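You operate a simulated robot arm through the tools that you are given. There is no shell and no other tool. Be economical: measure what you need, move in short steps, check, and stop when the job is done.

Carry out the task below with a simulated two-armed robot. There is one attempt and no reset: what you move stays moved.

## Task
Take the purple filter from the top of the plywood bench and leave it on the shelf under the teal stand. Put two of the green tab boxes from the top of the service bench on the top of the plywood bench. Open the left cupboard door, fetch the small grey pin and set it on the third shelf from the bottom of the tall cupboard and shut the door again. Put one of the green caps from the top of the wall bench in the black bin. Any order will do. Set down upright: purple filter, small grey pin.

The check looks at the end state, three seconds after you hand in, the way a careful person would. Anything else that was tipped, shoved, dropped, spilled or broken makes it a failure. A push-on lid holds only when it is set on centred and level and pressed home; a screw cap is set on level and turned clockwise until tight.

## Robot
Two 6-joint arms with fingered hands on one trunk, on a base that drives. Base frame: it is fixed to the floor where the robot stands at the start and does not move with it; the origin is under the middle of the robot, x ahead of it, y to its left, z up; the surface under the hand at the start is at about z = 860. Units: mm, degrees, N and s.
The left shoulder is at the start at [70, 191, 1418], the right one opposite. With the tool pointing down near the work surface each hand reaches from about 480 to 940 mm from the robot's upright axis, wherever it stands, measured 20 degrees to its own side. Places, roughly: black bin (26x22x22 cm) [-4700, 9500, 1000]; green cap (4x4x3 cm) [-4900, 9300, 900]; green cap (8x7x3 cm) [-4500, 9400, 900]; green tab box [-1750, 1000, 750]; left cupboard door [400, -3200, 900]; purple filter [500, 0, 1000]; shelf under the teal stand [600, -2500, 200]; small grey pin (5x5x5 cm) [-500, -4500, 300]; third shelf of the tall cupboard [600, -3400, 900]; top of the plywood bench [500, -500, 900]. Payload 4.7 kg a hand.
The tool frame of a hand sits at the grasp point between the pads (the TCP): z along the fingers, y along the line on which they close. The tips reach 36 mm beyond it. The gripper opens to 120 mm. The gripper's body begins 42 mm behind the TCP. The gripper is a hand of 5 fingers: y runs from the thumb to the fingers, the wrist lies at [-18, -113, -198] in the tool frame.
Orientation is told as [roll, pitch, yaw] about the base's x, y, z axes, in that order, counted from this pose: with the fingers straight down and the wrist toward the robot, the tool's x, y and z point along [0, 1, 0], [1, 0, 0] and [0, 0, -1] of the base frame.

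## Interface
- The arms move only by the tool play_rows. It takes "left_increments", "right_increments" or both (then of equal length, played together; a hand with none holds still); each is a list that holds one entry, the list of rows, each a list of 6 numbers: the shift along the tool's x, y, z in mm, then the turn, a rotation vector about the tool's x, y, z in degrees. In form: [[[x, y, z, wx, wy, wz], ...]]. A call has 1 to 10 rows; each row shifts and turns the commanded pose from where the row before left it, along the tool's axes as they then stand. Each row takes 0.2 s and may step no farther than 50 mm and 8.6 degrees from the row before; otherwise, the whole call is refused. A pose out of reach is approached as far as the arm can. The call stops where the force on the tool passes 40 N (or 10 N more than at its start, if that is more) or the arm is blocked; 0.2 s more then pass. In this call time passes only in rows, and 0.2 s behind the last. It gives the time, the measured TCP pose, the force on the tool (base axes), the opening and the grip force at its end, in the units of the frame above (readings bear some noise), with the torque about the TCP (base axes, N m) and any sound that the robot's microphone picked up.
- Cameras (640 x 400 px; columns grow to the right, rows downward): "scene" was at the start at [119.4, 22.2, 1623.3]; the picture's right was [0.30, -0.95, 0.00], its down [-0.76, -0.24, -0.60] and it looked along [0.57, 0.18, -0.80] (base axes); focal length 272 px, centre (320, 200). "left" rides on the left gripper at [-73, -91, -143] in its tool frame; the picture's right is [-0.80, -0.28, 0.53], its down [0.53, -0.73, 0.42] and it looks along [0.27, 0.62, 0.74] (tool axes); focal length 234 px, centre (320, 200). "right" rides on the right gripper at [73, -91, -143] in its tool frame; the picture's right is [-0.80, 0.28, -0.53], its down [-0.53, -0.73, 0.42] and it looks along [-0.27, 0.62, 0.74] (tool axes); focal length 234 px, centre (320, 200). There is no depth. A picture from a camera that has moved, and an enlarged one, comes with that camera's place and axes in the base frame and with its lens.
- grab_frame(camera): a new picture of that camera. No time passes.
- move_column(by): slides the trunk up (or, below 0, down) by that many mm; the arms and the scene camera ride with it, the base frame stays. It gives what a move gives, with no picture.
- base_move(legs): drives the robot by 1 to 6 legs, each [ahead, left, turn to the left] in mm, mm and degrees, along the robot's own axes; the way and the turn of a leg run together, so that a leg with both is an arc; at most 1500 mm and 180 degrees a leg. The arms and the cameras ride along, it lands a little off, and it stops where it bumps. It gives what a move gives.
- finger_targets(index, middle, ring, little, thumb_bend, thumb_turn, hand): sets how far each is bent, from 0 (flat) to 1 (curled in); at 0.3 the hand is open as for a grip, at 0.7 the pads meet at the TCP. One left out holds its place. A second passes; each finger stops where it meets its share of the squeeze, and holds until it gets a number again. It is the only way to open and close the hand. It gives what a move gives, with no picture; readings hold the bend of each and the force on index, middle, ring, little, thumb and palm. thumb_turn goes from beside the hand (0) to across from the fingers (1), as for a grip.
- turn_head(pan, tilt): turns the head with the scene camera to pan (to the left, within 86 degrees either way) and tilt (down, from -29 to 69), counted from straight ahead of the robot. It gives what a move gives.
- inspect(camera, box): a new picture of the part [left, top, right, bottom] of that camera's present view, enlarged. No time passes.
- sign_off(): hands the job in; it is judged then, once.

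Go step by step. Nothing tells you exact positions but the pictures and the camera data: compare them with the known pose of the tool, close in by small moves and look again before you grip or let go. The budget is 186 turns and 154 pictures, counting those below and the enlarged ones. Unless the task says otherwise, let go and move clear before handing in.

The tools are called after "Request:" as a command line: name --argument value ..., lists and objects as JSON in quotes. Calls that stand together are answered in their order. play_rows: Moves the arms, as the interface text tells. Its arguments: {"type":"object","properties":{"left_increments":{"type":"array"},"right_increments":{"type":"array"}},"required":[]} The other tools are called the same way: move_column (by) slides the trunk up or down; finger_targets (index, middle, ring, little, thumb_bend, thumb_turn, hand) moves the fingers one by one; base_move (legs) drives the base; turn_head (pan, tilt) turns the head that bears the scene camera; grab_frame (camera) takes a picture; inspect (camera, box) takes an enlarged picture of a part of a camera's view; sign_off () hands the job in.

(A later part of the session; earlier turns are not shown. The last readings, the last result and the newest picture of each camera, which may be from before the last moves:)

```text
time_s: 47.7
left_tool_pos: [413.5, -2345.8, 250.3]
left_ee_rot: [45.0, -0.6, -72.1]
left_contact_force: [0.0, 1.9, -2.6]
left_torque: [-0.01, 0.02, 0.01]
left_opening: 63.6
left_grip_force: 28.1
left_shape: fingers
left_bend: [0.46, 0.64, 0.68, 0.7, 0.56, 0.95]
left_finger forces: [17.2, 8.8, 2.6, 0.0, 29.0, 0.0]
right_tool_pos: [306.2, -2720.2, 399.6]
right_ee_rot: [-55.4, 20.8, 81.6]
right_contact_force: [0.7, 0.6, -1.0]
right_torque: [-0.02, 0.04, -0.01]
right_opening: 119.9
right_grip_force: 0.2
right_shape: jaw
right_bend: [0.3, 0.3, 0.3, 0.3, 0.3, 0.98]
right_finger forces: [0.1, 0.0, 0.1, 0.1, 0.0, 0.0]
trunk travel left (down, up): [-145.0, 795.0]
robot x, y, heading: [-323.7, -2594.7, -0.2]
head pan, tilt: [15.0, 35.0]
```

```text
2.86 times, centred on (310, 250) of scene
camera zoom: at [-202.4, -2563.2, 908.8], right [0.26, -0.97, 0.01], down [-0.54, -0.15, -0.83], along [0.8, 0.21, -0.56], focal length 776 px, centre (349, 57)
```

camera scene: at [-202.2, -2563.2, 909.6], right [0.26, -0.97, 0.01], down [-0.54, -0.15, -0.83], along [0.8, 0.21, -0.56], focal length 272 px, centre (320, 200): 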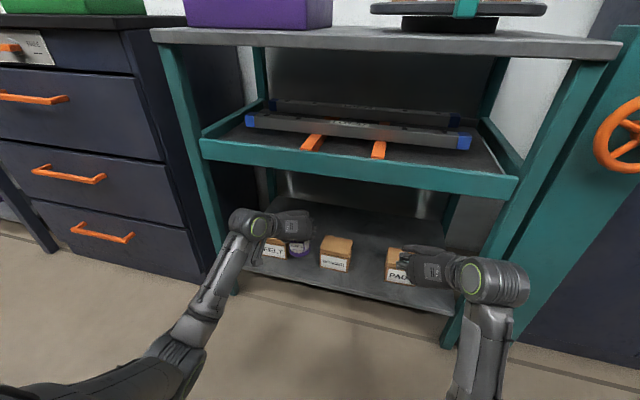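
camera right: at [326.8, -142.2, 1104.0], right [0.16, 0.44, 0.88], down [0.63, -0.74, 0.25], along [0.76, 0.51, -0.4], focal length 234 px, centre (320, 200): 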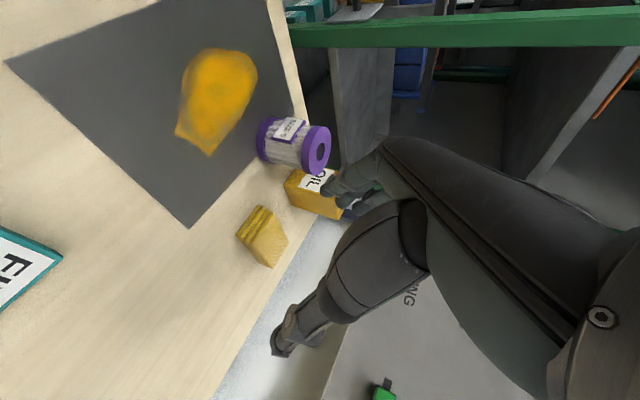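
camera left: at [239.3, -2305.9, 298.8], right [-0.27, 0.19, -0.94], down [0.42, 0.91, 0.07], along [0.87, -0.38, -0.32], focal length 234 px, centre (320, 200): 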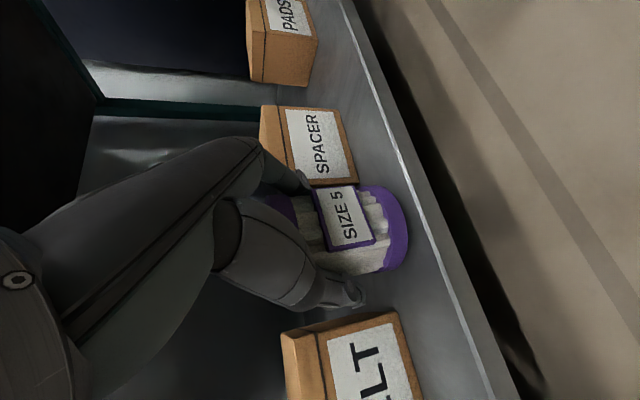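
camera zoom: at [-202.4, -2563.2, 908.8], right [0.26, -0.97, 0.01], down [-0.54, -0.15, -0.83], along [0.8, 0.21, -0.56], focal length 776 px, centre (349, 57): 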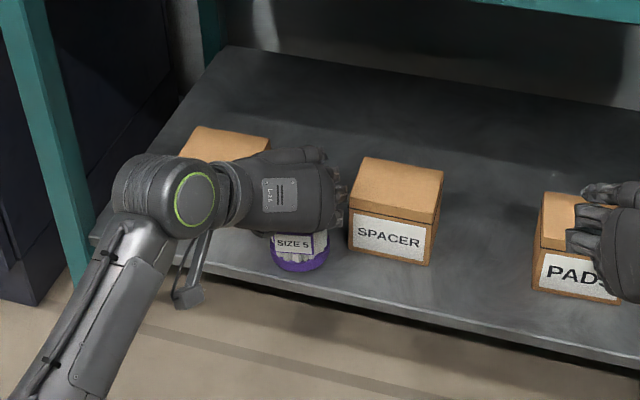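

Request:
play_rows --left_increments '[[[-3, -12, -3, 0, 0, 0]]]'

Request:
inspect --camera "scene" --box '[260, 220, 360, 290]'

```text
time_s: 48.1
left_tool_pos: [405.1, -2336.4, 250.0]
left_ee_rot: [45.0, -0.7, -72.0]
left_contact_force: [-0.1, 1.1, -2.3]
left_torque: [0.02, -0.01, -0.02]
left_opening: 63.9
left_grip_force: 28.4
left_shape: fingers
left_bend: [0.46, 0.64, 0.68, 0.7, 0.56, 0.95]
left_finger forces: [17.3, 7.8, 2.6, 0.0, 28.8, 0.0]
right_tool_pos: [307.8, -2721.2, 399.9]
right_ee_rot: [-55.4, 20.8, 81.6]
right_contact_force: [0.5, 0.5, -0.3]
right_torque: [0.01, -0.02, 0.0]
right_opening: 120.0
right_grip_force: 0.1
right_shape: jaw
right_bend: [0.3, 0.3, 0.3, 0.3, 0.3, 0.98]
right_finger forces: [0.0, 0.0, 0.1, 0.0, 0.1, 0.0]
trunk travel left (down, up): [-145.0, 795.0]
robot x, y, heading: [-321.7, -2592.5, -0.1]
head pan, tilt: [15.0, 35.0]
```

```text
5.71 times, centred on (310, 255) of scene
camera zoom: at [-202.2, -2563.3, 908.7], right [0.26, -0.97, 0.01], down [-0.54, -0.15, -0.83], along [0.8, 0.21, -0.56], focal length 1552 px, centre (377, -114)
```

zoom: 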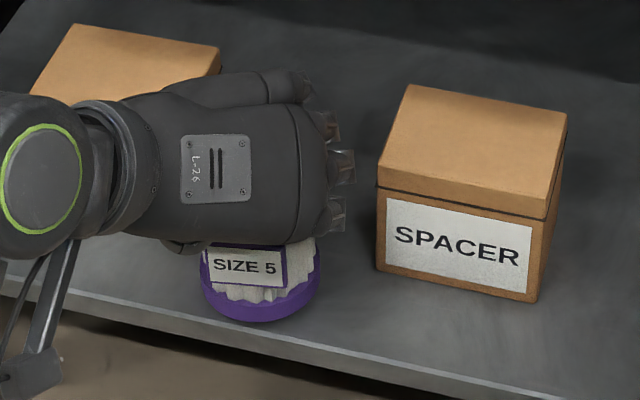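

Request:
play_rows --left_increments '[[[6, 0, 6, 0, 0, 0], [-7, 0, 7, 0, 0, 0], [-3.5, 0, 3.5, 0, 0, 0], [-3.5, 0, 3.5, 0, 0, 0]]]'

Request:
inspect --camera "left" --box '[220, 120, 480, 340]'

```text
time_s: 49.2
left_tool_pos: [418.6, -2334.7, 238.8]
left_ee_rot: [46.1, -0.9, -72.3]
left_contact_force: [-3.3, 0.3, 12.0]
left_torque: [0.41, 0.24, 0.08]
left_opening: 63.0
left_grip_force: 29.3
left_shape: fingers
left_bend: [0.46, 0.64, 0.67, 0.7, 0.57, 0.98]
left_finger forces: [15.1, 9.2, 4.5, 0.1, 29.4, 0.0]
right_tool_pos: [307.9, -2719.4, 400.3]
right_ee_rot: [-55.5, 20.6, 81.7]
right_contact_force: [-0.2, -0.3, 0.8]
right_torque: [-0.03, -0.01, 0.02]
right_opening: 120.1
right_grip_force: 0.1
right_shape: jaw
right_bend: [0.3, 0.3, 0.3, 0.3, 0.3, 0.98]
right_finger forces: [0.0, 0.0, 0.0, 0.0, 0.0, 0.1]
trunk travel left (down, up): [-145.0, 795.0]
robot x, y, heading: [-325.9, -2590.5, -0.3]
head pan, tilt: [15.0, 35.0]
stopped in row 4 (left hand): the force on the tool passed its limit at 41 N (the readings are from after the stop); the commanded pose is now the measured one
```

```text
1.82 times, centred on (350, 230) of left
camera zoom: at [242.4, -2294.1, 284.1], right [-0.25, 0.2, -0.95], down [0.42, 0.9, 0.08], along [0.87, -0.38, -0.31], focal length 426 px, centre (266, 146)
```

zoom: 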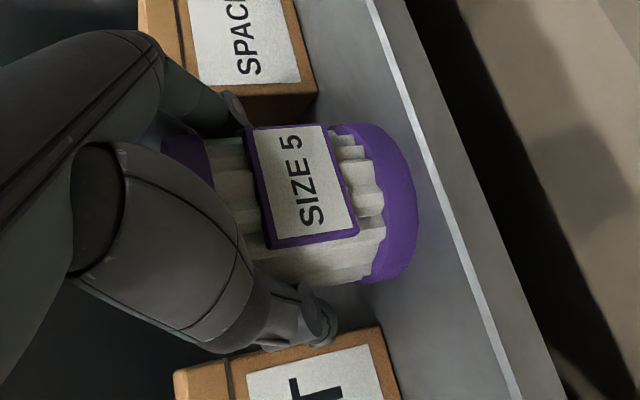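

The filter stands on the shelf (contact at TCP z 239). I open the hand only a little, then back out along the tool axis.

Request:
finger_targets --hand "left" --index 0.41 --middle 0.46 --ring 0.5 --little 0.5 --thumb_bend 0.49

Request:
inspect --camera "left" --box '[220, 120, 480, 340]'

```text
time_s: 50.2
left_tool_pos: [415.8, -2334.6, 234.3]
left_ee_rot: [45.8, -0.9, -72.2]
left_contact_force: [-0.6, 1.9, -0.3]
left_torque: [-0.05, 0.0, -0.03]
left_opening: 78.9
left_grip_force: 1.1
left_shape: fingers
left_bend: [0.41, 0.46, 0.5, 0.5, 0.49, 0.97]
left_finger forces: [0.2, 1.1, 0.1, 0.1, 0.7, 0.1]
right_tool_pos: [309.0, -2720.4, 401.0]
right_ee_rot: [-55.7, 20.7, 81.7]
right_contact_force: [0.1, 0.7, 0.1]
right_torque: [0.0, -0.01, -0.01]
right_opening: 120.0
right_grip_force: 0.1
right_shape: jaw
right_bend: [0.3, 0.3, 0.3, 0.3, 0.3, 0.98]
right_finger forces: [0.0, 0.1, 0.0, 0.1, 0.0, 0.0]
trunk travel left (down, up): [-145.0, 795.0]
robot x, y, heading: [-323.5, -2590.3, -0.3]
head pan, tilt: [15.0, 35.0]
```

```text
1.82 times, centred on (350, 230) of left
camera zoom: at [241.9, -2293.7, 281.1], right [-0.26, 0.19, -0.95], down [0.42, 0.91, 0.07], along [0.87, -0.38, -0.31], focal length 426 px, centre (266, 146)
```

zoom: 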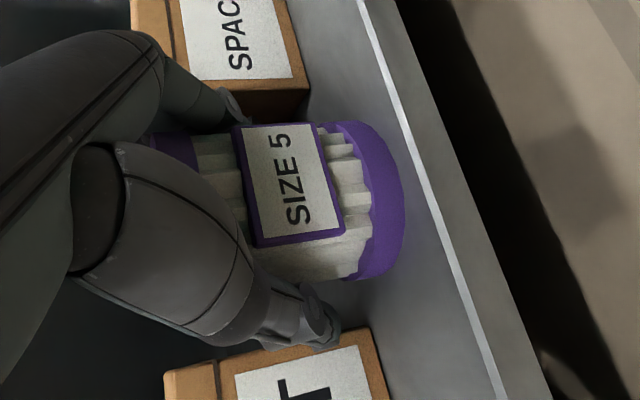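

Request:
play_rows --left_increments '[[[0, 0, -10, 0, 0, 0], [0, 0, -15, 0, 0, 0], [0, 0, -25, 0, 0, 0], [0, 0, -30, 0, 0, 0]]]'

Request:
grab_frame --camera "left"

Request:
inspect --camera "scene" --box '[200, 180, 420, 320]'

```text
time_s: 51.2
left_tool_pos: [362.7, -2351.1, 289.5]
left_ee_rot: [45.6, -0.8, -72.2]
left_contact_force: [-0.2, 0.4, 0.2]
left_torque: [-0.01, -0.04, -0.02]
left_opening: 78.8
left_grip_force: 0.1
left_shape: fingers
left_bend: [0.41, 0.46, 0.5, 0.5, 0.49, 0.97]
left_finger forces: [0.0, 0.0, 0.0, 0.0, 0.0, 0.1]
right_tool_pos: [310.2, -2718.5, 400.5]
right_ee_rot: [-55.8, 20.6, 81.6]
right_contact_force: [0.6, -0.7, 0.3]
right_torque: [-0.01, 0.0, -0.01]
right_opening: 120.2
right_grip_force: 0.1
right_shape: jaw
right_bend: [0.3, 0.3, 0.3, 0.3, 0.3, 0.98]
right_finger forces: [0.0, 0.0, 0.0, 0.1, 0.0, 0.0]
trunk travel left (down, up): [-145.0, 795.0]
robot x, y, heading: [-320.7, -2593.3, -0.3]
head pan, tilt: [15.0, 35.0]
```

```text
119 pictures are left
camera left: at [187.4, -2310.3, 336.4], right [-0.26, 0.2, -0.95], down [0.42, 0.91, 0.07], along [0.87, -0.38, -0.32], focal length 234 px, centre (320, 200)
```

left: 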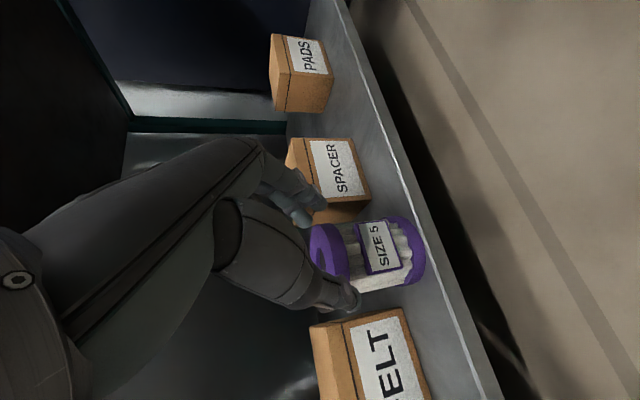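

```text
2.86 times, centred on (310, 250) of scene
camera zoom: at [-201.1, -2564.0, 907.2], right [0.26, -0.97, 0.01], down [-0.54, -0.15, -0.83], along [0.8, 0.21, -0.56], focal length 776 px, centre (349, 57)
```

zoom: 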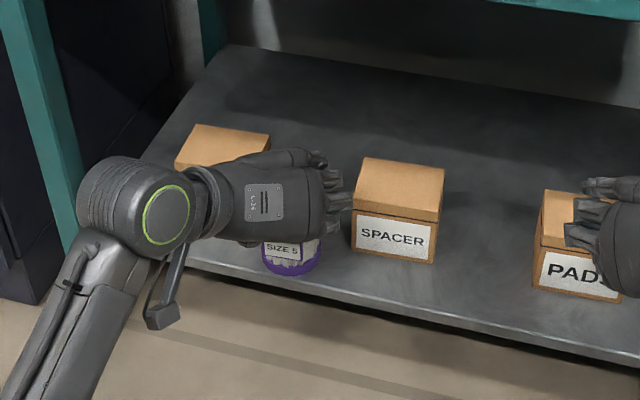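

The filter stands upright on the shelf, untouched by the hand. I withdraw further, back away, and raise the trunk.

Request:
play_rows --left_increments '[[[0, 0, -35, 0, 0, 0], [0, 0, -40, 0, 0, 0]]]'

Request:
base_move --legs '[[-450, 0, 0]]'

Request:
inspect --camera "scene" --box '[240, 120, 460, 260]'

Request:
turn_head --pan -80 --tilt 20

Request:
grab_frame --camera "scene"

```text
time_s: 51.8
left_tool_pos: [311.8, -2366.8, 341.5]
left_ee_rot: [45.6, -1.0, -72.2]
left_contact_force: [0.5, -0.8, 0.1]
left_torque: [-0.01, 0.0, -0.02]
left_opening: 78.8
left_grip_force: 0.0
left_shape: fingers
left_bend: [0.41, 0.46, 0.5, 0.5, 0.49, 0.97]
left_finger forces: [0.1, 0.0, 0.1, 0.1, 0.0, 0.0]
right_tool_pos: [310.0, -2718.5, 401.7]
right_ee_rot: [-55.9, 20.6, 81.6]
right_contact_force: [0.2, 0.8, -0.2]
right_torque: [0.02, -0.03, 0.01]
right_opening: 119.9
right_grip_force: 0.0
right_shape: jaw
right_bend: [0.3, 0.3, 0.3, 0.3, 0.3, 0.98]
right_finger forces: [0.0, 0.0, 0.1, 0.0, 0.0, 0.0]
trunk travel left (down, up): [-145.0, 795.0]
robot x, y, heading: [-326.0, -2590.7, -0.1]
head pan, tilt: [15.0, 35.0]
```

```text
time_s: 54.5
left_tool_pos: [-140.5, -2365.6, 339.4]
left_ee_rot: [45.6, -0.9, -72.0]
left_contact_force: [-1.2, 0.1, -0.3]
left_torque: [0.01, 0.0, -0.03]
left_opening: 78.6
left_grip_force: 0.2
left_shape: fingers
left_bend: [0.41, 0.46, 0.5, 0.5, 0.49, 0.97]
left_finger forces: [0.0, 0.0, 0.1, 0.0, 0.1, 0.0]
right_tool_pos: [-140.6, -2716.5, 402.6]
right_ee_rot: [-55.9, 20.7, 81.7]
right_contact_force: [-0.2, 0.2, 0.6]
right_torque: [0.0, 0.06, -0.04]
right_opening: 119.9
right_grip_force: 0.0
right_shape: jaw
right_bend: [0.3, 0.3, 0.3, 0.3, 0.3, 0.98]
right_finger forces: [0.0, 0.0, 0.0, 0.0, 0.0, 0.1]
trunk travel left (down, up): [-145.0, 795.0]
robot x, y, heading: [-772.9, -2590.5, -0.2]
head pan, tilt: [15.0, 35.0]
```

```text
2.86 times, centred on (350, 190) of scene
camera zoom: at [-652.1, -2563.2, 906.2], right [0.26, -0.97, 0.01], down [-0.54, -0.15, -0.83], along [0.8, 0.21, -0.56], focal length 776 px, centre (234, 229)
```

zoom: 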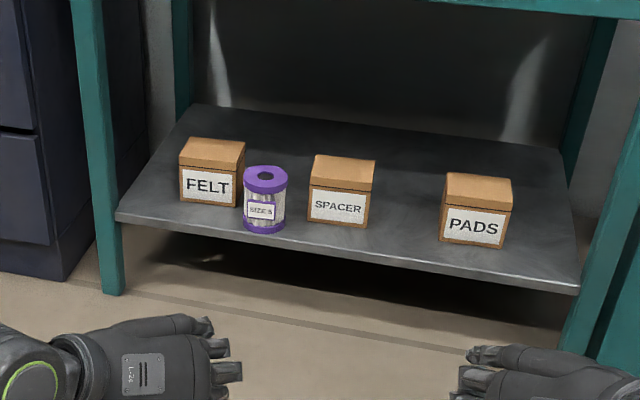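

```text
time_s: 56.2
left_tool_pos: [-140.5, -2365.4, 338.2]
left_ee_rot: [45.6, -0.8, -72.1]
left_contact_force: [-0.3, -0.4, -0.7]
left_torque: [0.01, -0.01, 0.01]
left_opening: 78.5
left_grip_force: 0.0
left_shape: fingers
left_bend: [0.41, 0.46, 0.5, 0.5, 0.49, 0.97]
left_finger forces: [0.0, 0.1, 0.1, 0.0, 0.1, 0.1]
right_tool_pos: [-140.2, -2715.6, 404.2]
right_ee_rot: [-56.2, 20.5, 81.8]
right_contact_force: [0.6, 0.7, 0.5]
right_torque: [-0.01, 0.0, -0.01]
right_opening: 120.0
right_grip_force: 0.0
right_shape: jaw
right_bend: [0.3, 0.3, 0.3, 0.3, 0.3, 0.98]
right_finger forces: [0.0, 0.0, 0.1, 0.0, 0.1, 0.0]
trunk travel left (down, up): [-145.0, 795.0]
robot x, y, heading: [-775.2, -2592.2, -0.2]
head pan, tilt: [-80.0, 20.0]
```

```text
116 pictures are left
camera scene: at [-721.0, -2678.3, 929.0], right [-0.98, -0.17, -0.01], down [-0.05, 0.33, -0.94], along [0.17, -0.93, -0.33], focal length 272 px, centre (320, 200)
```

scene: 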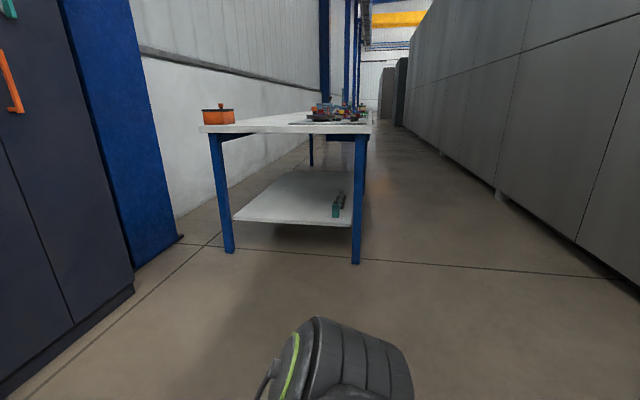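

Request:
inspect --camera "scene" --box '[190, 90, 390, 230]'

Request:
move_column --by 350

Request:
move_column --by 350

```text
2.86 times, centred on (290, 160) of scene
camera zoom: at [-721.0, -2678.3, 929.0], right [-0.98, -0.17, -0.01], down [-0.05, 0.33, -0.94], along [0.17, -0.93, -0.33], focal length 776 px, centre (406, 314)
```

zoom: 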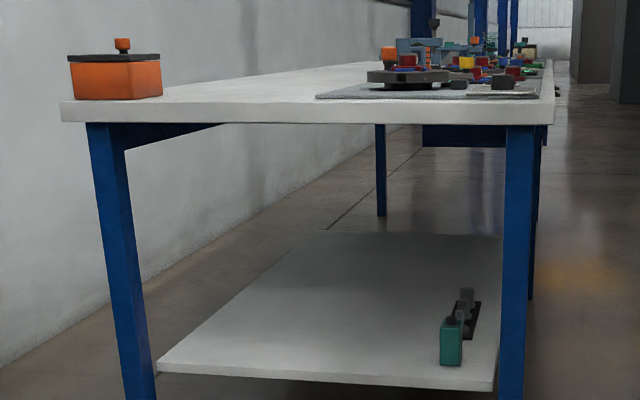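

```text
time_s: 59.6
left_tool_pos: [-137.3, -2366.5, 677.1]
left_ee_rot: [45.0, -0.3, -72.2]
left_contact_force: [-0.9, -1.0, -0.8]
left_torque: [0.0, -0.01, 0.0]
left_opening: 78.8
left_grip_force: 0.1
left_shape: fingers
left_bend: [0.41, 0.46, 0.5, 0.5, 0.49, 0.97]
left_finger forces: [0.0, 0.0, 0.0, 0.0, 0.0, 0.0]
right_tool_pos: [-136.3, -2719.0, 737.2]
right_ee_rot: [-55.1, 20.3, 82.0]
right_contact_force: [-0.2, -1.1, -0.1]
right_torque: [0.0, -0.01, -0.02]
right_opening: 120.0
right_grip_force: 0.0
right_shape: jaw
right_bend: [0.3, 0.3, 0.3, 0.3, 0.3, 0.98]
right_finger forces: [0.0, 0.0, 0.0, 0.1, 0.0, 0.1]
trunk travel left (down, up): [-495.0, 445.0]
robot x, y, heading: [-772.3, -2591.3, 0.1]
head pan, tilt: [-80.0, 20.0]
```

```text
time_s: 63.0
left_tool_pos: [-137.0, -2366.5, 1027.4]
left_ee_rot: [45.0, -0.3, -72.1]
left_contact_force: [0.5, 0.5, 1.3]
left_torque: [-0.03, 0.05, 0.0]
left_opening: 78.4
left_grip_force: 0.0
left_shape: fingers
left_bend: [0.41, 0.46, 0.5, 0.5, 0.49, 0.97]
left_finger forces: [0.0, 0.1, 0.1, 0.0, 0.1, 0.1]
right_tool_pos: [-135.5, -2719.0, 1088.3]
right_ee_rot: [-55.1, 20.4, 82.1]
right_contact_force: [-0.4, -0.8, -1.2]
right_torque: [-0.06, -0.02, 0.01]
right_opening: 120.1
right_grip_force: 0.0
right_shape: jaw
right_bend: [0.3, 0.3, 0.3, 0.3, 0.3, 0.98]
right_finger forces: [0.0, 0.0, 0.0, 0.0, 0.0, 0.0]
trunk travel left (down, up): [-845.0, 95.0]
robot x, y, heading: [-774.3, -2591.9, 0.0]
head pan, tilt: [-80.0, 20.0]
```

Filter done. The tiny parts, including grey pins, are on the blue-legged table's lower shelf. Next I drive in front of the tall cupboard to look at the left door and its handle.

Request:
base_move --legs '[[-100, -700, 0]]'

Request:
turn_head --pan 0 --tilt 25

Request:
grab_frame --camera "scene"

```text
time_s: 66.9
left_tool_pos: [-237.5, -3064.2, 1027.4]
left_ee_rot: [44.9, -0.3, -71.9]
left_contact_force: [0.3, -0.1, 0.1]
left_torque: [0.01, -0.01, 0.02]
left_opening: 78.6
left_grip_force: 0.1
left_shape: fingers
left_bend: [0.41, 0.46, 0.5, 0.5, 0.49, 0.97]
left_finger forces: [0.1, 0.0, 0.0, 0.1, 0.0, 0.1]
right_tool_pos: [-235.0, -3415.2, 1088.5]
right_ee_rot: [-55.0, 20.2, 82.2]
right_contact_force: [0.1, 0.3, 0.4]
right_torque: [0.01, 0.0, -0.04]
right_opening: 120.2
right_grip_force: 0.0
right_shape: jaw
right_bend: [0.3, 0.3, 0.3, 0.3, 0.3, 0.98]
right_finger forces: [0.0, 0.1, 0.1, 0.0, 0.0, 0.0]
trunk travel left (down, up): [-845.0, 95.0]
robot x, y, heading: [-876.8, -3293.3, 0.1]
head pan, tilt: [-80.0, 20.0]
```

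```text
time_s: 68.5
left_tool_pos: [-237.1, -3064.9, 1025.7]
left_ee_rot: [45.1, -0.3, -72.0]
left_contact_force: [-0.4, -0.2, 0.7]
left_torque: [0.0, 0.0, -0.02]
left_opening: 78.5
left_grip_force: 0.1
left_shape: fingers
left_bend: [0.41, 0.46, 0.5, 0.5, 0.49, 0.97]
left_finger forces: [0.0, 0.0, 0.0, 0.0, 0.0, 0.1]
right_tool_pos: [-235.3, -3416.7, 1087.8]
right_ee_rot: [-55.1, 20.3, 82.1]
right_contact_force: [-0.1, 1.0, 0.2]
right_torque: [-0.02, 0.01, 0.02]
right_opening: 120.0
right_grip_force: 0.1
right_shape: jaw
right_bend: [0.3, 0.3, 0.3, 0.3, 0.3, 0.98]
right_finger forces: [0.1, 0.0, 0.0, 0.0, 0.0, 0.1]
trunk travel left (down, up): [-845.0, 95.0]
robot x, y, heading: [-874.6, -3294.7, 0.1]
head pan, tilt: [0.0, 25.0]
```

```text
114 pictures are left
camera scene: at [-733.8, -3291.0, 1615.0], right [0.0, -1.0, 0.0], down [-0.42, 0.0, -0.91], along [0.91, 0.0, -0.42], focal length 272 px, centre (320, 200)
```

scene: 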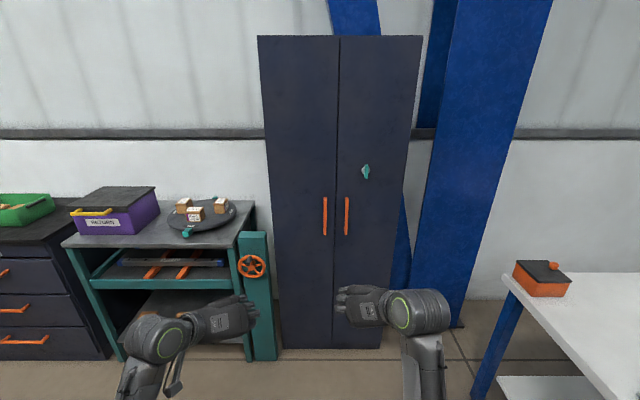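

The left door's handle is at about [405, -3315, 1004], the hinge near y -3052 and the seam near y -3379. I move so the left hand faces the handle.

Request:
base_move --legs '[[0, -260, 0], [450, 0, 0]]'

Request:
turn_head --pan 15 --tilt 40

Request:
grab_frame --camera "scene"

Request:
grab_frame --camera "left"

```text
time_s: 72.6
left_tool_pos: [213.8, -3321.1, 1028.4]
left_ee_rot: [45.0, -0.3, -72.0]
left_contact_force: [1.6, -0.3, -0.3]
left_torque: [0.01, 0.03, 0.01]
left_opening: 78.7
left_grip_force: 0.1
left_shape: fingers
left_bend: [0.41, 0.46, 0.5, 0.5, 0.49, 0.97]
left_finger forces: [0.0, 0.1, 0.1, 0.0, 0.0, 0.0]
right_tool_pos: [216.7, -3674.2, 1088.0]
right_ee_rot: [-55.1, 20.3, 82.2]
right_contact_force: [-0.5, 0.5, 0.6]
right_torque: [0.0, 0.0, 0.03]
right_opening: 120.1
right_grip_force: 0.1
right_shape: jaw
right_bend: [0.3, 0.3, 0.3, 0.3, 0.3, 0.98]
right_finger forces: [0.0, 0.0, 0.1, 0.0, 0.0, 0.1]
trunk travel left (down, up): [-845.0, 95.0]
robot x, y, heading: [-421.1, -3549.4, 0.0]
head pan, tilt: [0.0, 25.0]
```

```text
time_s: 73.4
left_tool_pos: [214.9, -3320.2, 1028.2]
left_ee_rot: [45.1, -0.3, -71.8]
left_contact_force: [0.4, 0.2, -0.3]
left_torque: [-0.03, 0.01, 0.01]
left_opening: 78.4
left_grip_force: 0.1
left_shape: fingers
left_bend: [0.41, 0.46, 0.5, 0.5, 0.49, 0.97]
left_finger forces: [0.0, 0.0, 0.1, 0.1, 0.0, 0.1]
right_tool_pos: [217.9, -3674.3, 1087.1]
right_ee_rot: [-55.1, 20.3, 82.3]
right_contact_force: [-0.7, -0.2, 0.3]
right_torque: [0.0, -0.02, 0.0]
right_opening: 119.6
right_grip_force: 0.0
right_shape: jaw
right_bend: [0.3, 0.3, 0.3, 0.3, 0.3, 0.98]
right_finger forces: [0.0, 0.1, 0.0, 0.0, 0.0, 0.1]
trunk travel left (down, up): [-845.0, 95.0]
robot x, y, heading: [-420.9, -3549.4, -0.1]
head pan, tilt: [15.0, 40.0]
```

```text
113 pictures are left
camera scene: at [-291.2, -3526.5, 1591.7], right [0.26, -0.97, 0.0], down [-0.62, -0.17, -0.77], along [0.74, 0.2, -0.64], focal length 272 px, centre (320, 200)
```

scene: 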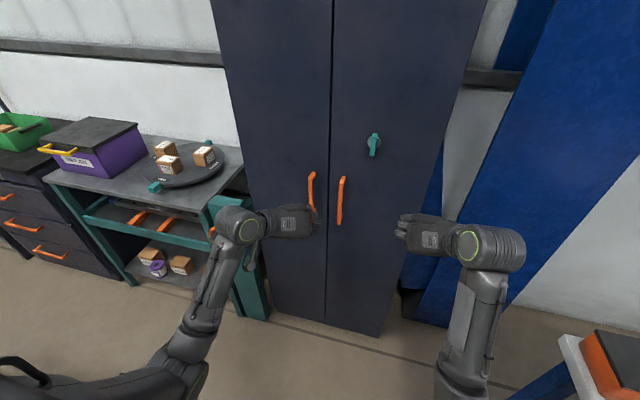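

```text
112 pictures are left
camera left: at [40.5, -3281.9, 1077.2], right [-0.27, 0.2, -0.94], down [0.41, 0.91, 0.07], along [0.87, -0.37, -0.33], focal length 234 px, centre (320, 200)
```

left: 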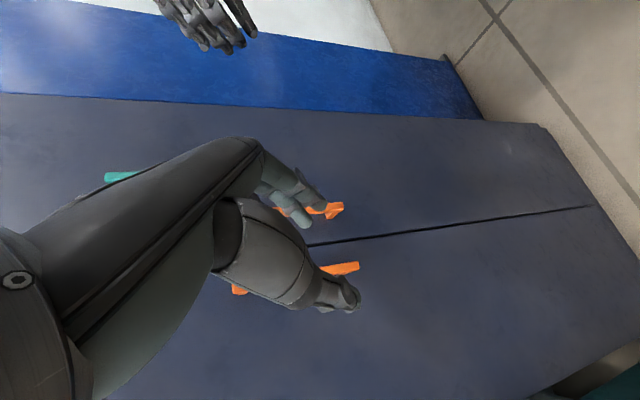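

Request:
play_rows --left_increments '[[[25.2, 12.8, 35, 0, 0, 0], [25.2, 12.8, 35, 0, 0, 0], [25.2, 12.8, 35, 0, 0, 0], [22, 11.2, 31, 0, 0, 0]]]'

Request:
grab_frame --camera "left"

Request:
inspect --camera "scene" --box '[240, 140, 400, 260]'

```text
time_s: 74.4
left_tool_pos: [368.1, -3321.1, 1001.5]
left_ee_rot: [44.3, -0.6, -72.3]
left_contact_force: [-30.6, -0.1, 2.9]
left_torque: [-0.08, -0.53, -0.6]
left_opening: 78.3
left_grip_force: 15.9
left_shape: fingers
left_bend: [0.41, 0.46, 0.54, 0.54, 0.49, 0.98]
left_finger forces: [0.0, 0.0, 14.7, 17.0, 0.0, 0.1]
right_tool_pos: [211.7, -3672.2, 1090.3]
right_ee_rot: [-55.3, 20.3, 82.3]
right_contact_force: [-0.1, -0.3, -0.6]
right_torque: [0.0, -0.02, 0.01]
right_opening: 120.1
right_grip_force: 0.1
right_shape: jaw
right_bend: [0.3, 0.3, 0.3, 0.3, 0.3, 0.98]
right_finger forces: [0.0, 0.0, 0.0, 0.0, 0.0, 0.0]
trunk travel left (down, up): [-845.0, 95.0]
robot x, y, heading: [-422.9, -3546.9, 0.2]
head pan, tilt: [15.0, 40.0]
stopped in row 4 (left hand): the force on the tool passed its limit at 70 N (the readings are from after the stop); the commanded pose is now the measured one
```

```text
111 pictures are left
camera left: at [195.1, -3279.6, 1052.7], right [-0.28, 0.19, -0.94], down [0.42, 0.9, 0.06], along [0.86, -0.38, -0.33], focal length 234 px, centre (320, 200)
```

left: 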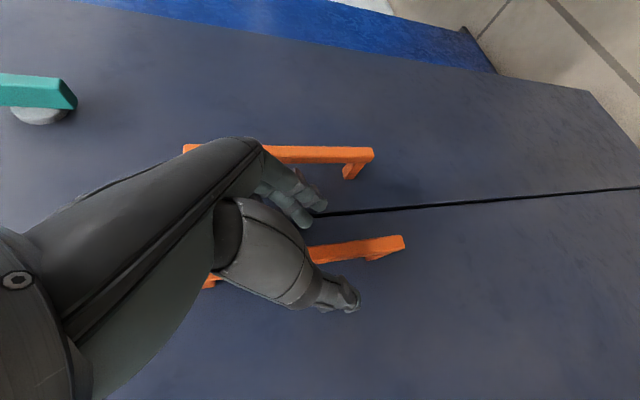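

```text
3.33 times, centred on (320, 200) of scene
camera zoom: at [-298.6, -3526.6, 1592.2], right [0.26, -0.96, 0.0], down [-0.62, -0.17, -0.77], along [0.74, 0.2, -0.64], focal length 905 px, centre (320, 200)
```

zoom: 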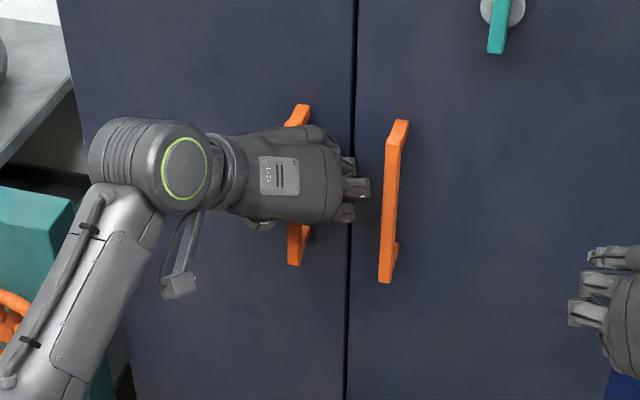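

The ring and little fingers were too curled and met the handle. I back off a little, open them wide, and approach again.

Request:
play_rows --left_increments '[[[-17, -8, -23, 0, 0, 0]]]'

Request:
finger_targets --hand "left" --index 0.3 --middle 0.3 --ring 0.3 --little 0.3 --thumb_bend 0.35

Request:
play_rows --left_increments '[[[17, 6, 23, 0, 0, 0], [7, 3, 10, 0, 0, 0], [7, 3, 10, 0, 0, 0]]]'

Request:
grab_frame --camera "left"

```text
time_s: 74.8
left_tool_pos: [345.2, -3323.6, 1006.5]
left_ee_rot: [44.4, -0.7, -72.3]
left_contact_force: [0.2, -0.6, -0.2]
left_torque: [0.0, 0.01, -0.02]
left_opening: 78.5
left_grip_force: 0.0
left_shape: fingers
left_bend: [0.41, 0.46, 0.5, 0.5, 0.49, 0.98]
left_finger forces: [0.0, 0.0, 0.0, 0.0, 0.1, 0.1]
right_tool_pos: [217.6, -3674.1, 1087.5]
right_ee_rot: [-55.1, 20.3, 82.3]
right_contact_force: [-0.9, -0.1, -0.6]
right_torque: [-0.01, 0.05, 0.01]
right_opening: 120.0
right_grip_force: 0.2
right_shape: jaw
right_bend: [0.3, 0.3, 0.3, 0.3, 0.3, 0.98]
right_finger forces: [0.0, 0.1, 0.0, 0.0, 0.0, 0.0]
trunk travel left (down, up): [-845.0, 95.0]
robot x, y, heading: [-424.1, -3548.8, -0.0]
head pan, tilt: [15.0, 40.0]
```

```text
time_s: 75.8
left_tool_pos: [344.9, -3322.4, 1005.1]
left_ee_rot: [44.3, -0.6, -72.2]
left_contact_force: [-0.5, 0.3, -0.2]
left_torque: [0.03, 0.02, -0.02]
left_opening: 114.6
left_grip_force: 0.1
left_shape: fingers
left_bend: [0.3, 0.3, 0.3, 0.3, 0.35, 0.98]
left_finger forces: [0.0, 0.1, 0.0, 0.0, 0.0, 0.0]
right_tool_pos: [217.4, -3673.7, 1087.8]
right_ee_rot: [-55.1, 20.2, 82.4]
right_contact_force: [0.7, -0.5, -0.2]
right_torque: [0.0, 0.02, 0.0]
right_opening: 119.9
right_grip_force: 0.1
right_shape: jaw
right_bend: [0.3, 0.3, 0.3, 0.3, 0.3, 0.98]
right_finger forces: [0.0, 0.1, 0.0, 0.0, 0.0, 0.0]
trunk travel left (down, up): [-845.0, 95.0]
robot x, y, heading: [-422.6, -3548.1, 0.3]
head pan, tilt: [15.0, 40.0]
```

```text
time_s: 76.2
left_tool_pos: [363.4, -3321.1, 1002.1]
left_ee_rot: [43.9, -0.8, -72.6]
left_contact_force: [-28.1, 1.9, 5.0]
left_torque: [-0.3, -0.4, -1.5]
left_opening: 114.6
left_grip_force: 15.8
left_shape: fingers
left_bend: [0.3, 0.3, 0.3, 0.3, 0.35, 0.98]
left_finger forces: [0.1, 1.4, 24.3, 5.0, 0.1, 0.1]
right_tool_pos: [213.4, -3671.8, 1088.5]
right_ee_rot: [-55.3, 20.3, 82.3]
right_contact_force: [0.5, 0.8, -0.6]
right_torque: [0.02, -0.01, -0.01]
right_opening: 120.0
right_grip_force: 0.0
right_shape: jaw
right_bend: [0.3, 0.3, 0.3, 0.3, 0.3, 0.98]
right_finger forces: [0.1, 0.1, 0.0, 0.0, 0.0, 0.0]
trunk travel left (down, up): [-845.0, 95.0]
robot x, y, heading: [-422.3, -3547.8, 0.4]
head pan, tilt: [15.0, 40.0]
stopped in row 2 (left hand): the force on the tool passed its limit at 54 N (the readings are from after the stop); the commanded pose is now the measured one
```

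```text
109 pictures are left
camera left: at [190.8, -3278.4, 1053.7], right [-0.28, 0.19, -0.94], down [0.43, 0.9, 0.05], along [0.86, -0.39, -0.34], focal length 234 px, centre (320, 200)
```

left: 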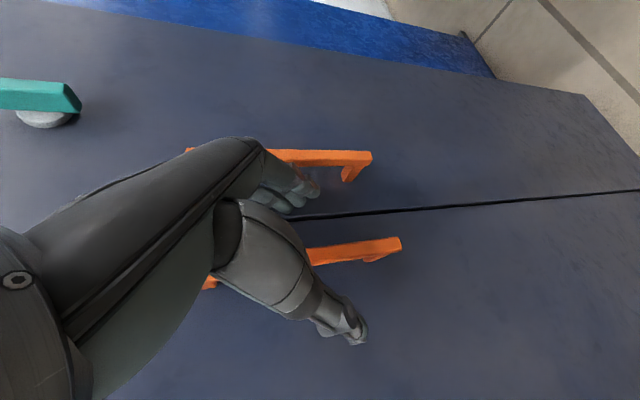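

Triangulating again, the handle bar is at x ≈ 377 and the fingertips touch the door face, so the bar already sits between thumb and fingers. I ease back 6 mm and close.

Request:
play_rows --left_increments '[[[-4, -2, -5, 0, 0, 0]]]'

Request:
finger_targets --hand "left" --index 0.7 --middle 0.7 --ring 0.7 --little 0.7 --thumb_bend 0.7

Request:
grab_frame --camera "left"

```text
time_s: 76.7
left_tool_pos: [361.0, -3321.9, 1000.8]
left_ee_rot: [44.2, -0.7, -72.5]
left_contact_force: [-8.5, -0.6, -2.7]
left_torque: [0.11, 0.16, -0.53]
left_opening: 114.7
left_grip_force: 4.7
left_shape: fingers
left_bend: [0.3, 0.3, 0.31, 0.3, 0.35, 0.98]
left_finger forces: [0.1, 0.0, 8.9, 0.1, 0.0, 0.0]
right_tool_pos: [217.6, -3673.4, 1088.1]
right_ee_rot: [-55.1, 20.3, 82.4]
right_contact_force: [0.5, 0.4, 0.7]
right_torque: [-0.02, 0.01, -0.01]
right_opening: 120.3
right_grip_force: 0.0
right_shape: jaw
right_bend: [0.3, 0.3, 0.3, 0.3, 0.3, 0.98]
right_finger forces: [0.0, 0.1, 0.0, 0.0, 0.0, 0.0]
trunk travel left (down, up): [-845.0, 95.0]
robot x, y, heading: [-420.0, -3550.6, 0.3]
head pan, tilt: [15.0, 40.0]
```

```text
time_s: 77.7
left_tool_pos: [361.2, -3327.4, 1003.4]
left_ee_rot: [44.1, -0.6, -72.7]
left_contact_force: [-9.0, -31.2, -0.6]
left_torque: [0.96, 0.27, -2.53]
left_opening: 14.9
left_grip_force: 25.0
left_shape: fingers
left_bend: [0.7, 0.7, 0.45, 0.44, 0.64, 0.97]
left_finger forces: [0.1, 0.5, 22.4, 22.0, 5.2, 0.0]
right_tool_pos: [215.0, -3678.1, 1086.9]
right_ee_rot: [-55.1, 20.2, 82.3]
right_contact_force: [1.2, 0.3, -0.1]
right_torque: [0.04, -0.02, -0.02]
right_opening: 120.2
right_grip_force: 0.0
right_shape: jaw
right_bend: [0.3, 0.3, 0.3, 0.3, 0.3, 0.98]
right_finger forces: [0.1, 0.0, 0.0, 0.0, 0.0, 0.0]
trunk travel left (down, up): [-845.0, 95.0]
robot x, y, heading: [-421.5, -3551.0, 0.1]
head pan, tilt: [15.0, 40.0]
```

```text
108 pictures are left
camera left: at [188.3, -3284.7, 1054.8], right [-0.28, 0.19, -0.94], down [0.43, 0.9, 0.06], along [0.86, -0.39, -0.34], focal length 234 px, centre (320, 200)
```

left: 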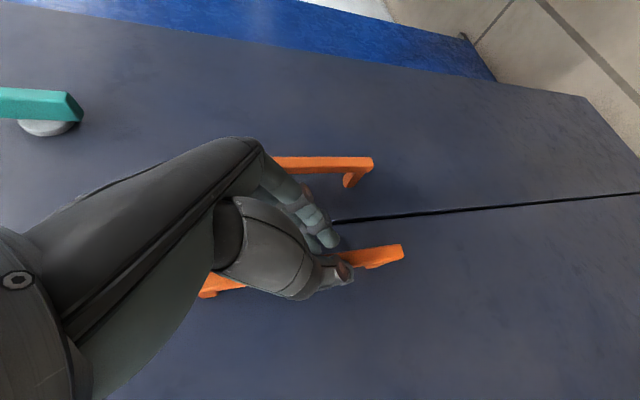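

The downward tilt keeps the lower fingers short of the bar. I'll open, back off, bring the hand near horizontal and approach again.

Request:
finger_targets --hand "left" --index 0.35 --middle 0.35 --ring 0.35 --little 0.35 --thumb_bend 0.35

Request:
play_rows --left_increments '[[[-22, -10, -30, 0, 0, 0], [-22, -10, -30, 0, 0, 0], [0, 0, 0, 0, 8.5, 0], [0, 0, 0, 0, 8.5, 0], [0, 0, 0, 0, 8.5, 0], [0, 0, 0, 0, 8.5, 0], [0, 0, 0, 0, 8.5, 0]]]'

Request:
grab_frame --camera "left"

```text
time_s: 78.7
left_tool_pos: [361.4, -3318.2, 1001.1]
left_ee_rot: [44.1, -0.6, -72.4]
left_contact_force: [-5.4, 7.1, 1.7]
left_torque: [-0.23, -0.23, 0.18]
left_opening: 107.3
left_grip_force: 4.6
left_shape: fingers
left_bend: [0.35, 0.35, 0.37, 0.37, 0.35, 0.97]
left_finger forces: [0.0, 0.0, 3.5, 5.0, 0.0, 0.0]
right_tool_pos: [215.8, -3670.9, 1088.3]
right_ee_rot: [-55.0, 20.3, 82.4]
right_contact_force: [-0.4, -0.3, 0.1]
right_torque: [0.0, 0.02, 0.05]
right_opening: 120.2
right_grip_force: 0.1
right_shape: jaw
right_bend: [0.3, 0.3, 0.3, 0.3, 0.3, 0.98]
right_finger forces: [0.1, 0.1, 0.1, 0.1, 0.0, 0.0]
trunk travel left (down, up): [-845.0, 95.0]
robot x, y, heading: [-423.5, -3551.8, 0.5]
head pan, tilt: [15.0, 40.0]
```

```text
time_s: 80.2
left_tool_pos: [285.3, -3323.0, 1014.0]
left_ee_rot: [86.6, -0.7, -72.4]
left_contact_force: [-0.1, 0.9, 0.4]
left_torque: [0.01, 0.0, 0.0]
left_opening: 107.2
left_grip_force: 0.0
left_shape: fingers
left_bend: [0.35, 0.35, 0.35, 0.35, 0.35, 0.98]
left_finger forces: [0.0, 0.1, 0.0, 0.1, 0.1, 0.0]
right_tool_pos: [215.9, -3672.9, 1087.4]
right_ee_rot: [-55.2, 20.4, 82.4]
right_contact_force: [0.4, 0.4, 0.4]
right_torque: [-0.01, 0.03, 0.02]
right_opening: 120.2
right_grip_force: 0.1
right_shape: jaw
right_bend: [0.3, 0.3, 0.3, 0.3, 0.3, 0.98]
right_finger forces: [0.1, 0.0, 0.0, 0.0, 0.0, 0.0]
trunk travel left (down, up): [-845.0, 95.0]
robot x, y, heading: [-420.5, -3550.8, 0.4]
head pan, tilt: [15.0, 40.0]
```

```text
107 pictures are left
camera left: at [117.4, -3281.1, 948.8], right [0.38, 0.4, -0.84], down [0.21, 0.84, 0.5], along [0.9, -0.36, 0.23], focal length 234 px, centre (320, 200)
```

left: 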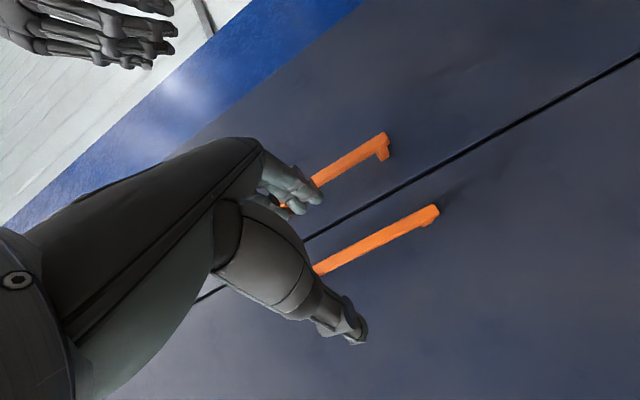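

Request:
play_rows --left_increments '[[[-5, 0, 0, -8.5, 0, 0], [-5, 0, 0, -8.5, 0, 0], [0, -5, 25, 0, 0, 0], [0, -4, 25, 0, 0, 0], [0, 0, 20, 0, 0, 0]]]'

Request:
grab_frame --camera "left"

```text
time_s: 81.5
left_tool_pos: [355.6, -3314.9, 1000.5]
left_ee_rot: [86.9, -1.6, -89.4]
left_contact_force: [0.2, -0.7, -0.8]
left_torque: [0.0, -0.02, -0.01]
left_opening: 107.5
left_grip_force: 0.0
left_shape: fingers
left_bend: [0.35, 0.35, 0.35, 0.35, 0.35, 0.98]
left_finger forces: [0.0, 0.1, 0.0, 0.1, 0.1, 0.1]
right_tool_pos: [218.0, -3672.7, 1087.5]
right_ee_rot: [-55.0, 20.3, 82.4]
right_contact_force: [0.9, -0.6, -0.4]
right_torque: [-0.01, -0.04, 0.02]
right_opening: 120.1
right_grip_force: 0.0
right_shape: jaw
right_bend: [0.3, 0.3, 0.3, 0.3, 0.3, 0.98]
right_finger forces: [0.1, 0.0, 0.0, 0.1, 0.0, 0.1]
trunk travel left (down, up): [-845.0, 95.0]
robot x, y, heading: [-421.4, -3547.9, 0.3]
head pan, tilt: [15.0, 40.0]
```

```text
106 pictures are left
camera left: at [207.2, -3226.1, 932.1], right [0.48, 0.26, -0.84], down [0.45, 0.75, 0.49], along [0.76, -0.61, 0.24], focal length 234 px, centre (320, 200)
```

left: 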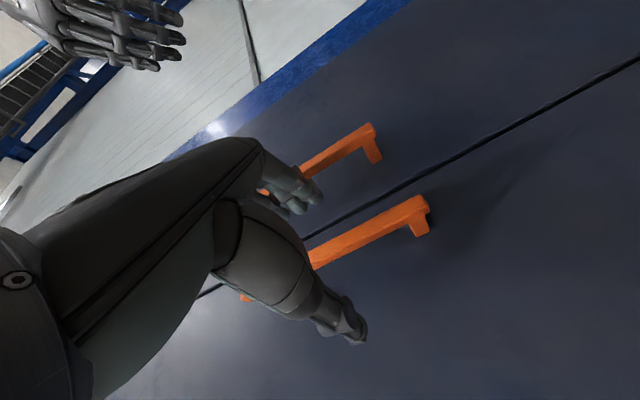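

Request:
play_rows --left_increments '[[[0, 0, 10, 0, 0, 0]]]'

Request:
finger_targets --hand "left" --index 0.7 --middle 0.7 --ring 0.7 --little 0.7 --thumb_bend 0.7

Request:
grab_frame --camera "left"

```text
time_s: 81.8
left_tool_pos: [364.9, -3313.7, 997.5]
left_ee_rot: [86.7, -1.5, -89.5]
left_contact_force: [0.0, 0.2, 0.1]
left_torque: [-0.02, 0.0, -0.02]
left_opening: 107.5
left_grip_force: 0.0
left_shape: fingers
left_bend: [0.35, 0.35, 0.35, 0.35, 0.35, 0.98]
left_finger forces: [0.0, 0.0, 0.0, 0.1, 0.0, 0.1]
right_tool_pos: [217.4, -3672.5, 1086.7]
right_ee_rot: [-54.9, 20.2, 82.4]
right_contact_force: [-0.3, -0.6, 0.5]
right_torque: [0.0, 0.02, 0.05]
right_opening: 119.9
right_grip_force: 0.0
right_shape: jaw
right_bend: [0.3, 0.3, 0.3, 0.3, 0.3, 0.98]
right_finger forces: [0.1, 0.0, 0.1, 0.1, 0.0, 0.0]
trunk travel left (down, up): [-845.0, 95.0]
robot x, y, heading: [-425.5, -3551.0, 0.3]
head pan, tilt: [15.0, 40.0]
```

```text
time_s: 82.8
left_tool_pos: [365.1, -3314.4, 999.2]
left_ee_rot: [87.0, -1.7, -89.5]
left_contact_force: [-0.1, -2.9, 0.4]
left_torque: [0.17, -0.01, -0.04]
left_opening: 12.7
left_grip_force: 5.5
left_shape: fingers
left_bend: [0.68, 0.69, 0.68, 0.69, 0.67, 0.97]
left_finger forces: [1.8, 1.7, 2.3, 1.0, 4.1, 0.0]
right_tool_pos: [216.9, -3673.8, 1087.6]
right_ee_rot: [-55.1, 20.3, 82.4]
right_contact_force: [0.0, 0.3, -0.3]
right_torque: [0.02, 0.02, -0.01]
right_opening: 120.2
right_grip_force: 0.0
right_shape: jaw
right_bend: [0.3, 0.3, 0.3, 0.3, 0.3, 0.98]
right_finger forces: [0.0, 0.0, 0.1, 0.1, 0.0, 0.0]
trunk travel left (down, up): [-845.0, 95.0]
robot x, y, heading: [-424.9, -3547.7, 0.4]
head pan, tilt: [15.0, 40.0]
```

```text
105 pictures are left
camera left: at [216.5, -3226.8, 932.2], right [0.48, 0.26, -0.84], down [0.45, 0.75, 0.49], along [0.76, -0.61, 0.24], focal length 234 px, centre (320, 200)
```

left: 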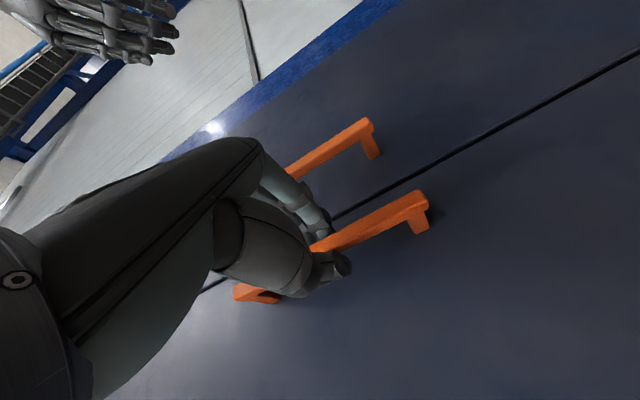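

Firm up the grip, then pull the door along its hinge arc, testing with small steps.

Request:
finger_targets --hand "left" --index 0.85 --middle 0.85 --ring 0.85 --little 0.85 --thumb_bend 0.85

Request:
play_rows --left_increments '[[[0, -3.4, -18.2, -4, 0, 0], [0, -3.4, -18.2, -4, 0, 0], [0, -3.4, -18.2, -4, 0, 0]]]'

Request:
grab_frame --camera "scene"

```text
time_s: 83.8
left_tool_pos: [362.9, -3317.5, 999.9]
left_ee_rot: [87.0, -1.5, -89.6]
left_contact_force: [-6.9, -15.1, 4.2]
left_torque: [1.41, 0.6, 0.69]
left_opening: 2.9
left_grip_force: 47.0
left_shape: fingers
left_bend: [0.81, 0.8, 0.79, 0.83, 0.75, 0.97]
left_finger forces: [0.0, 10.7, 10.7, 26.7, 44.6, 0.1]
right_tool_pos: [216.2, -3674.4, 1087.7]
right_ee_rot: [-55.1, 20.1, 82.4]
right_contact_force: [0.8, -0.3, 0.8]
right_torque: [-0.02, 0.0, -0.01]
right_opening: 120.1
right_grip_force: 0.1
right_shape: jaw
right_bend: [0.3, 0.3, 0.3, 0.3, 0.3, 0.98]
right_finger forces: [0.0, 0.0, 0.1, 0.1, 0.0, 0.0]
trunk travel left (down, up): [-845.0, 95.0]
robot x, y, heading: [-425.5, -3545.0, 0.2]
head pan, tilt: [15.0, 40.0]
```

```text
time_s: 84.7
left_tool_pos: [311.2, -3297.3, 1000.8]
left_ee_rot: [87.3, -2.2, -101.2]
left_contact_force: [0.4, 7.4, 1.6]
left_torque: [1.26, 0.74, 0.95]
left_opening: 5.9
left_grip_force: 54.2
left_shape: fingers
left_bend: [0.83, 0.8, 0.79, 0.83, 0.75, 0.97]
left_finger forces: [0.0, 11.7, 12.7, 26.1, 58.2, 0.0]
right_tool_pos: [217.3, -3670.1, 1087.9]
right_ee_rot: [-55.1, 20.4, 82.5]
right_contact_force: [-1.0, 0.0, 0.2]
right_torque: [0.0, -0.04, 0.01]
right_opening: 120.2
right_grip_force: 0.1
right_shape: jaw
right_bend: [0.3, 0.3, 0.3, 0.3, 0.3, 0.98]
right_finger forces: [0.0, 0.1, 0.0, 0.1, 0.0, 0.0]
trunk travel left (down, up): [-845.0, 95.0]
robot x, y, heading: [-423.7, -3544.5, 0.3]
head pan, tilt: [15.0, 40.0]
```

```text
104 pictures are left
camera scene: at [-292.4, -3523.7, 1591.7], right [0.27, -0.96, 0.0], down [-0.62, -0.17, -0.77], along [0.74, 0.2, -0.64], focal length 272 px, centre (320, 200)
```

scene: 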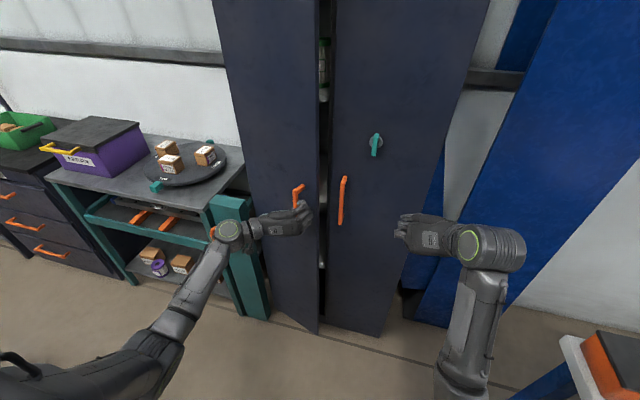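

The door swings open. I continue the arc.

Request:
play_rows --left_increments '[[[0, -3.4, -18.2, -4, 0, 0], [0, -3.4, -18.2, -4, 0, 0], [0, -3.4, -18.2, -4, 0, 0], [0, -3.4, -18.2, -4, 0, 0], [0, -3.4, -18.2, -4, 0, 0], [0, -3.4, -18.2, -4, 0, 0], [0, -3.4, -18.2, -4, 0, 0]]]'

Request:
grab_frame --camera "scene"

```text
time_s: 85.8
left_tool_pos: [246.6, -3254.7, 1001.9]
left_ee_rot: [87.8, -2.7, -117.2]
left_contact_force: [15.1, 21.9, -2.1]
left_torque: [1.24, 0.73, 0.93]
left_opening: 6.6
left_grip_force: 72.8
left_shape: fingers
left_bend: [0.82, 0.8, 0.78, 0.82, 0.75, 0.96]
left_finger forces: [17.2, 13.6, 15.0, 25.6, 74.1, 0.1]
right_tool_pos: [216.9, -3670.1, 1086.7]
right_ee_rot: [-55.0, 20.5, 82.5]
right_contact_force: [0.1, -0.6, -1.2]
right_torque: [0.02, -0.03, 0.05]
right_opening: 119.9
right_grip_force: 0.0
right_shape: jaw
right_bend: [0.3, 0.3, 0.3, 0.3, 0.3, 0.98]
right_finger forces: [0.0, 0.0, 0.1, 0.1, 0.0, 0.1]
trunk travel left (down, up): [-845.0, 95.0]
robot x, y, heading: [-422.3, -3545.6, 0.4]
head pan, tilt: [15.0, 40.0]
stopped in row 5 (left hand): the force on the tool passed its limit at 41 N (the readings are from after the stop); the commanded pose is now the measured one
```

```text
103 pictures are left
camera scene: at [-290.9, -3523.6, 1591.5], right [0.27, -0.96, 0.0], down [-0.62, -0.17, -0.77], along [0.74, 0.2, -0.64], focal length 272 px, centre (320, 200)
```

scene: 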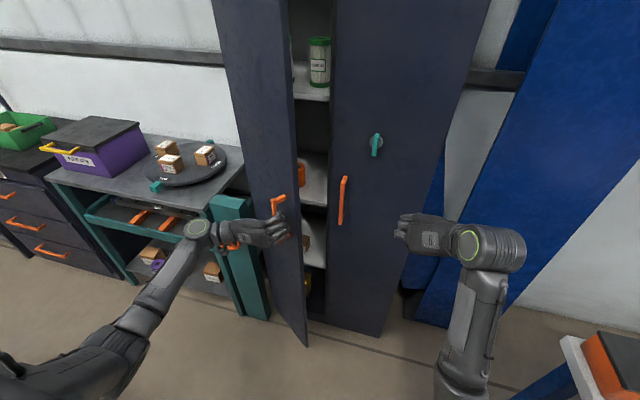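

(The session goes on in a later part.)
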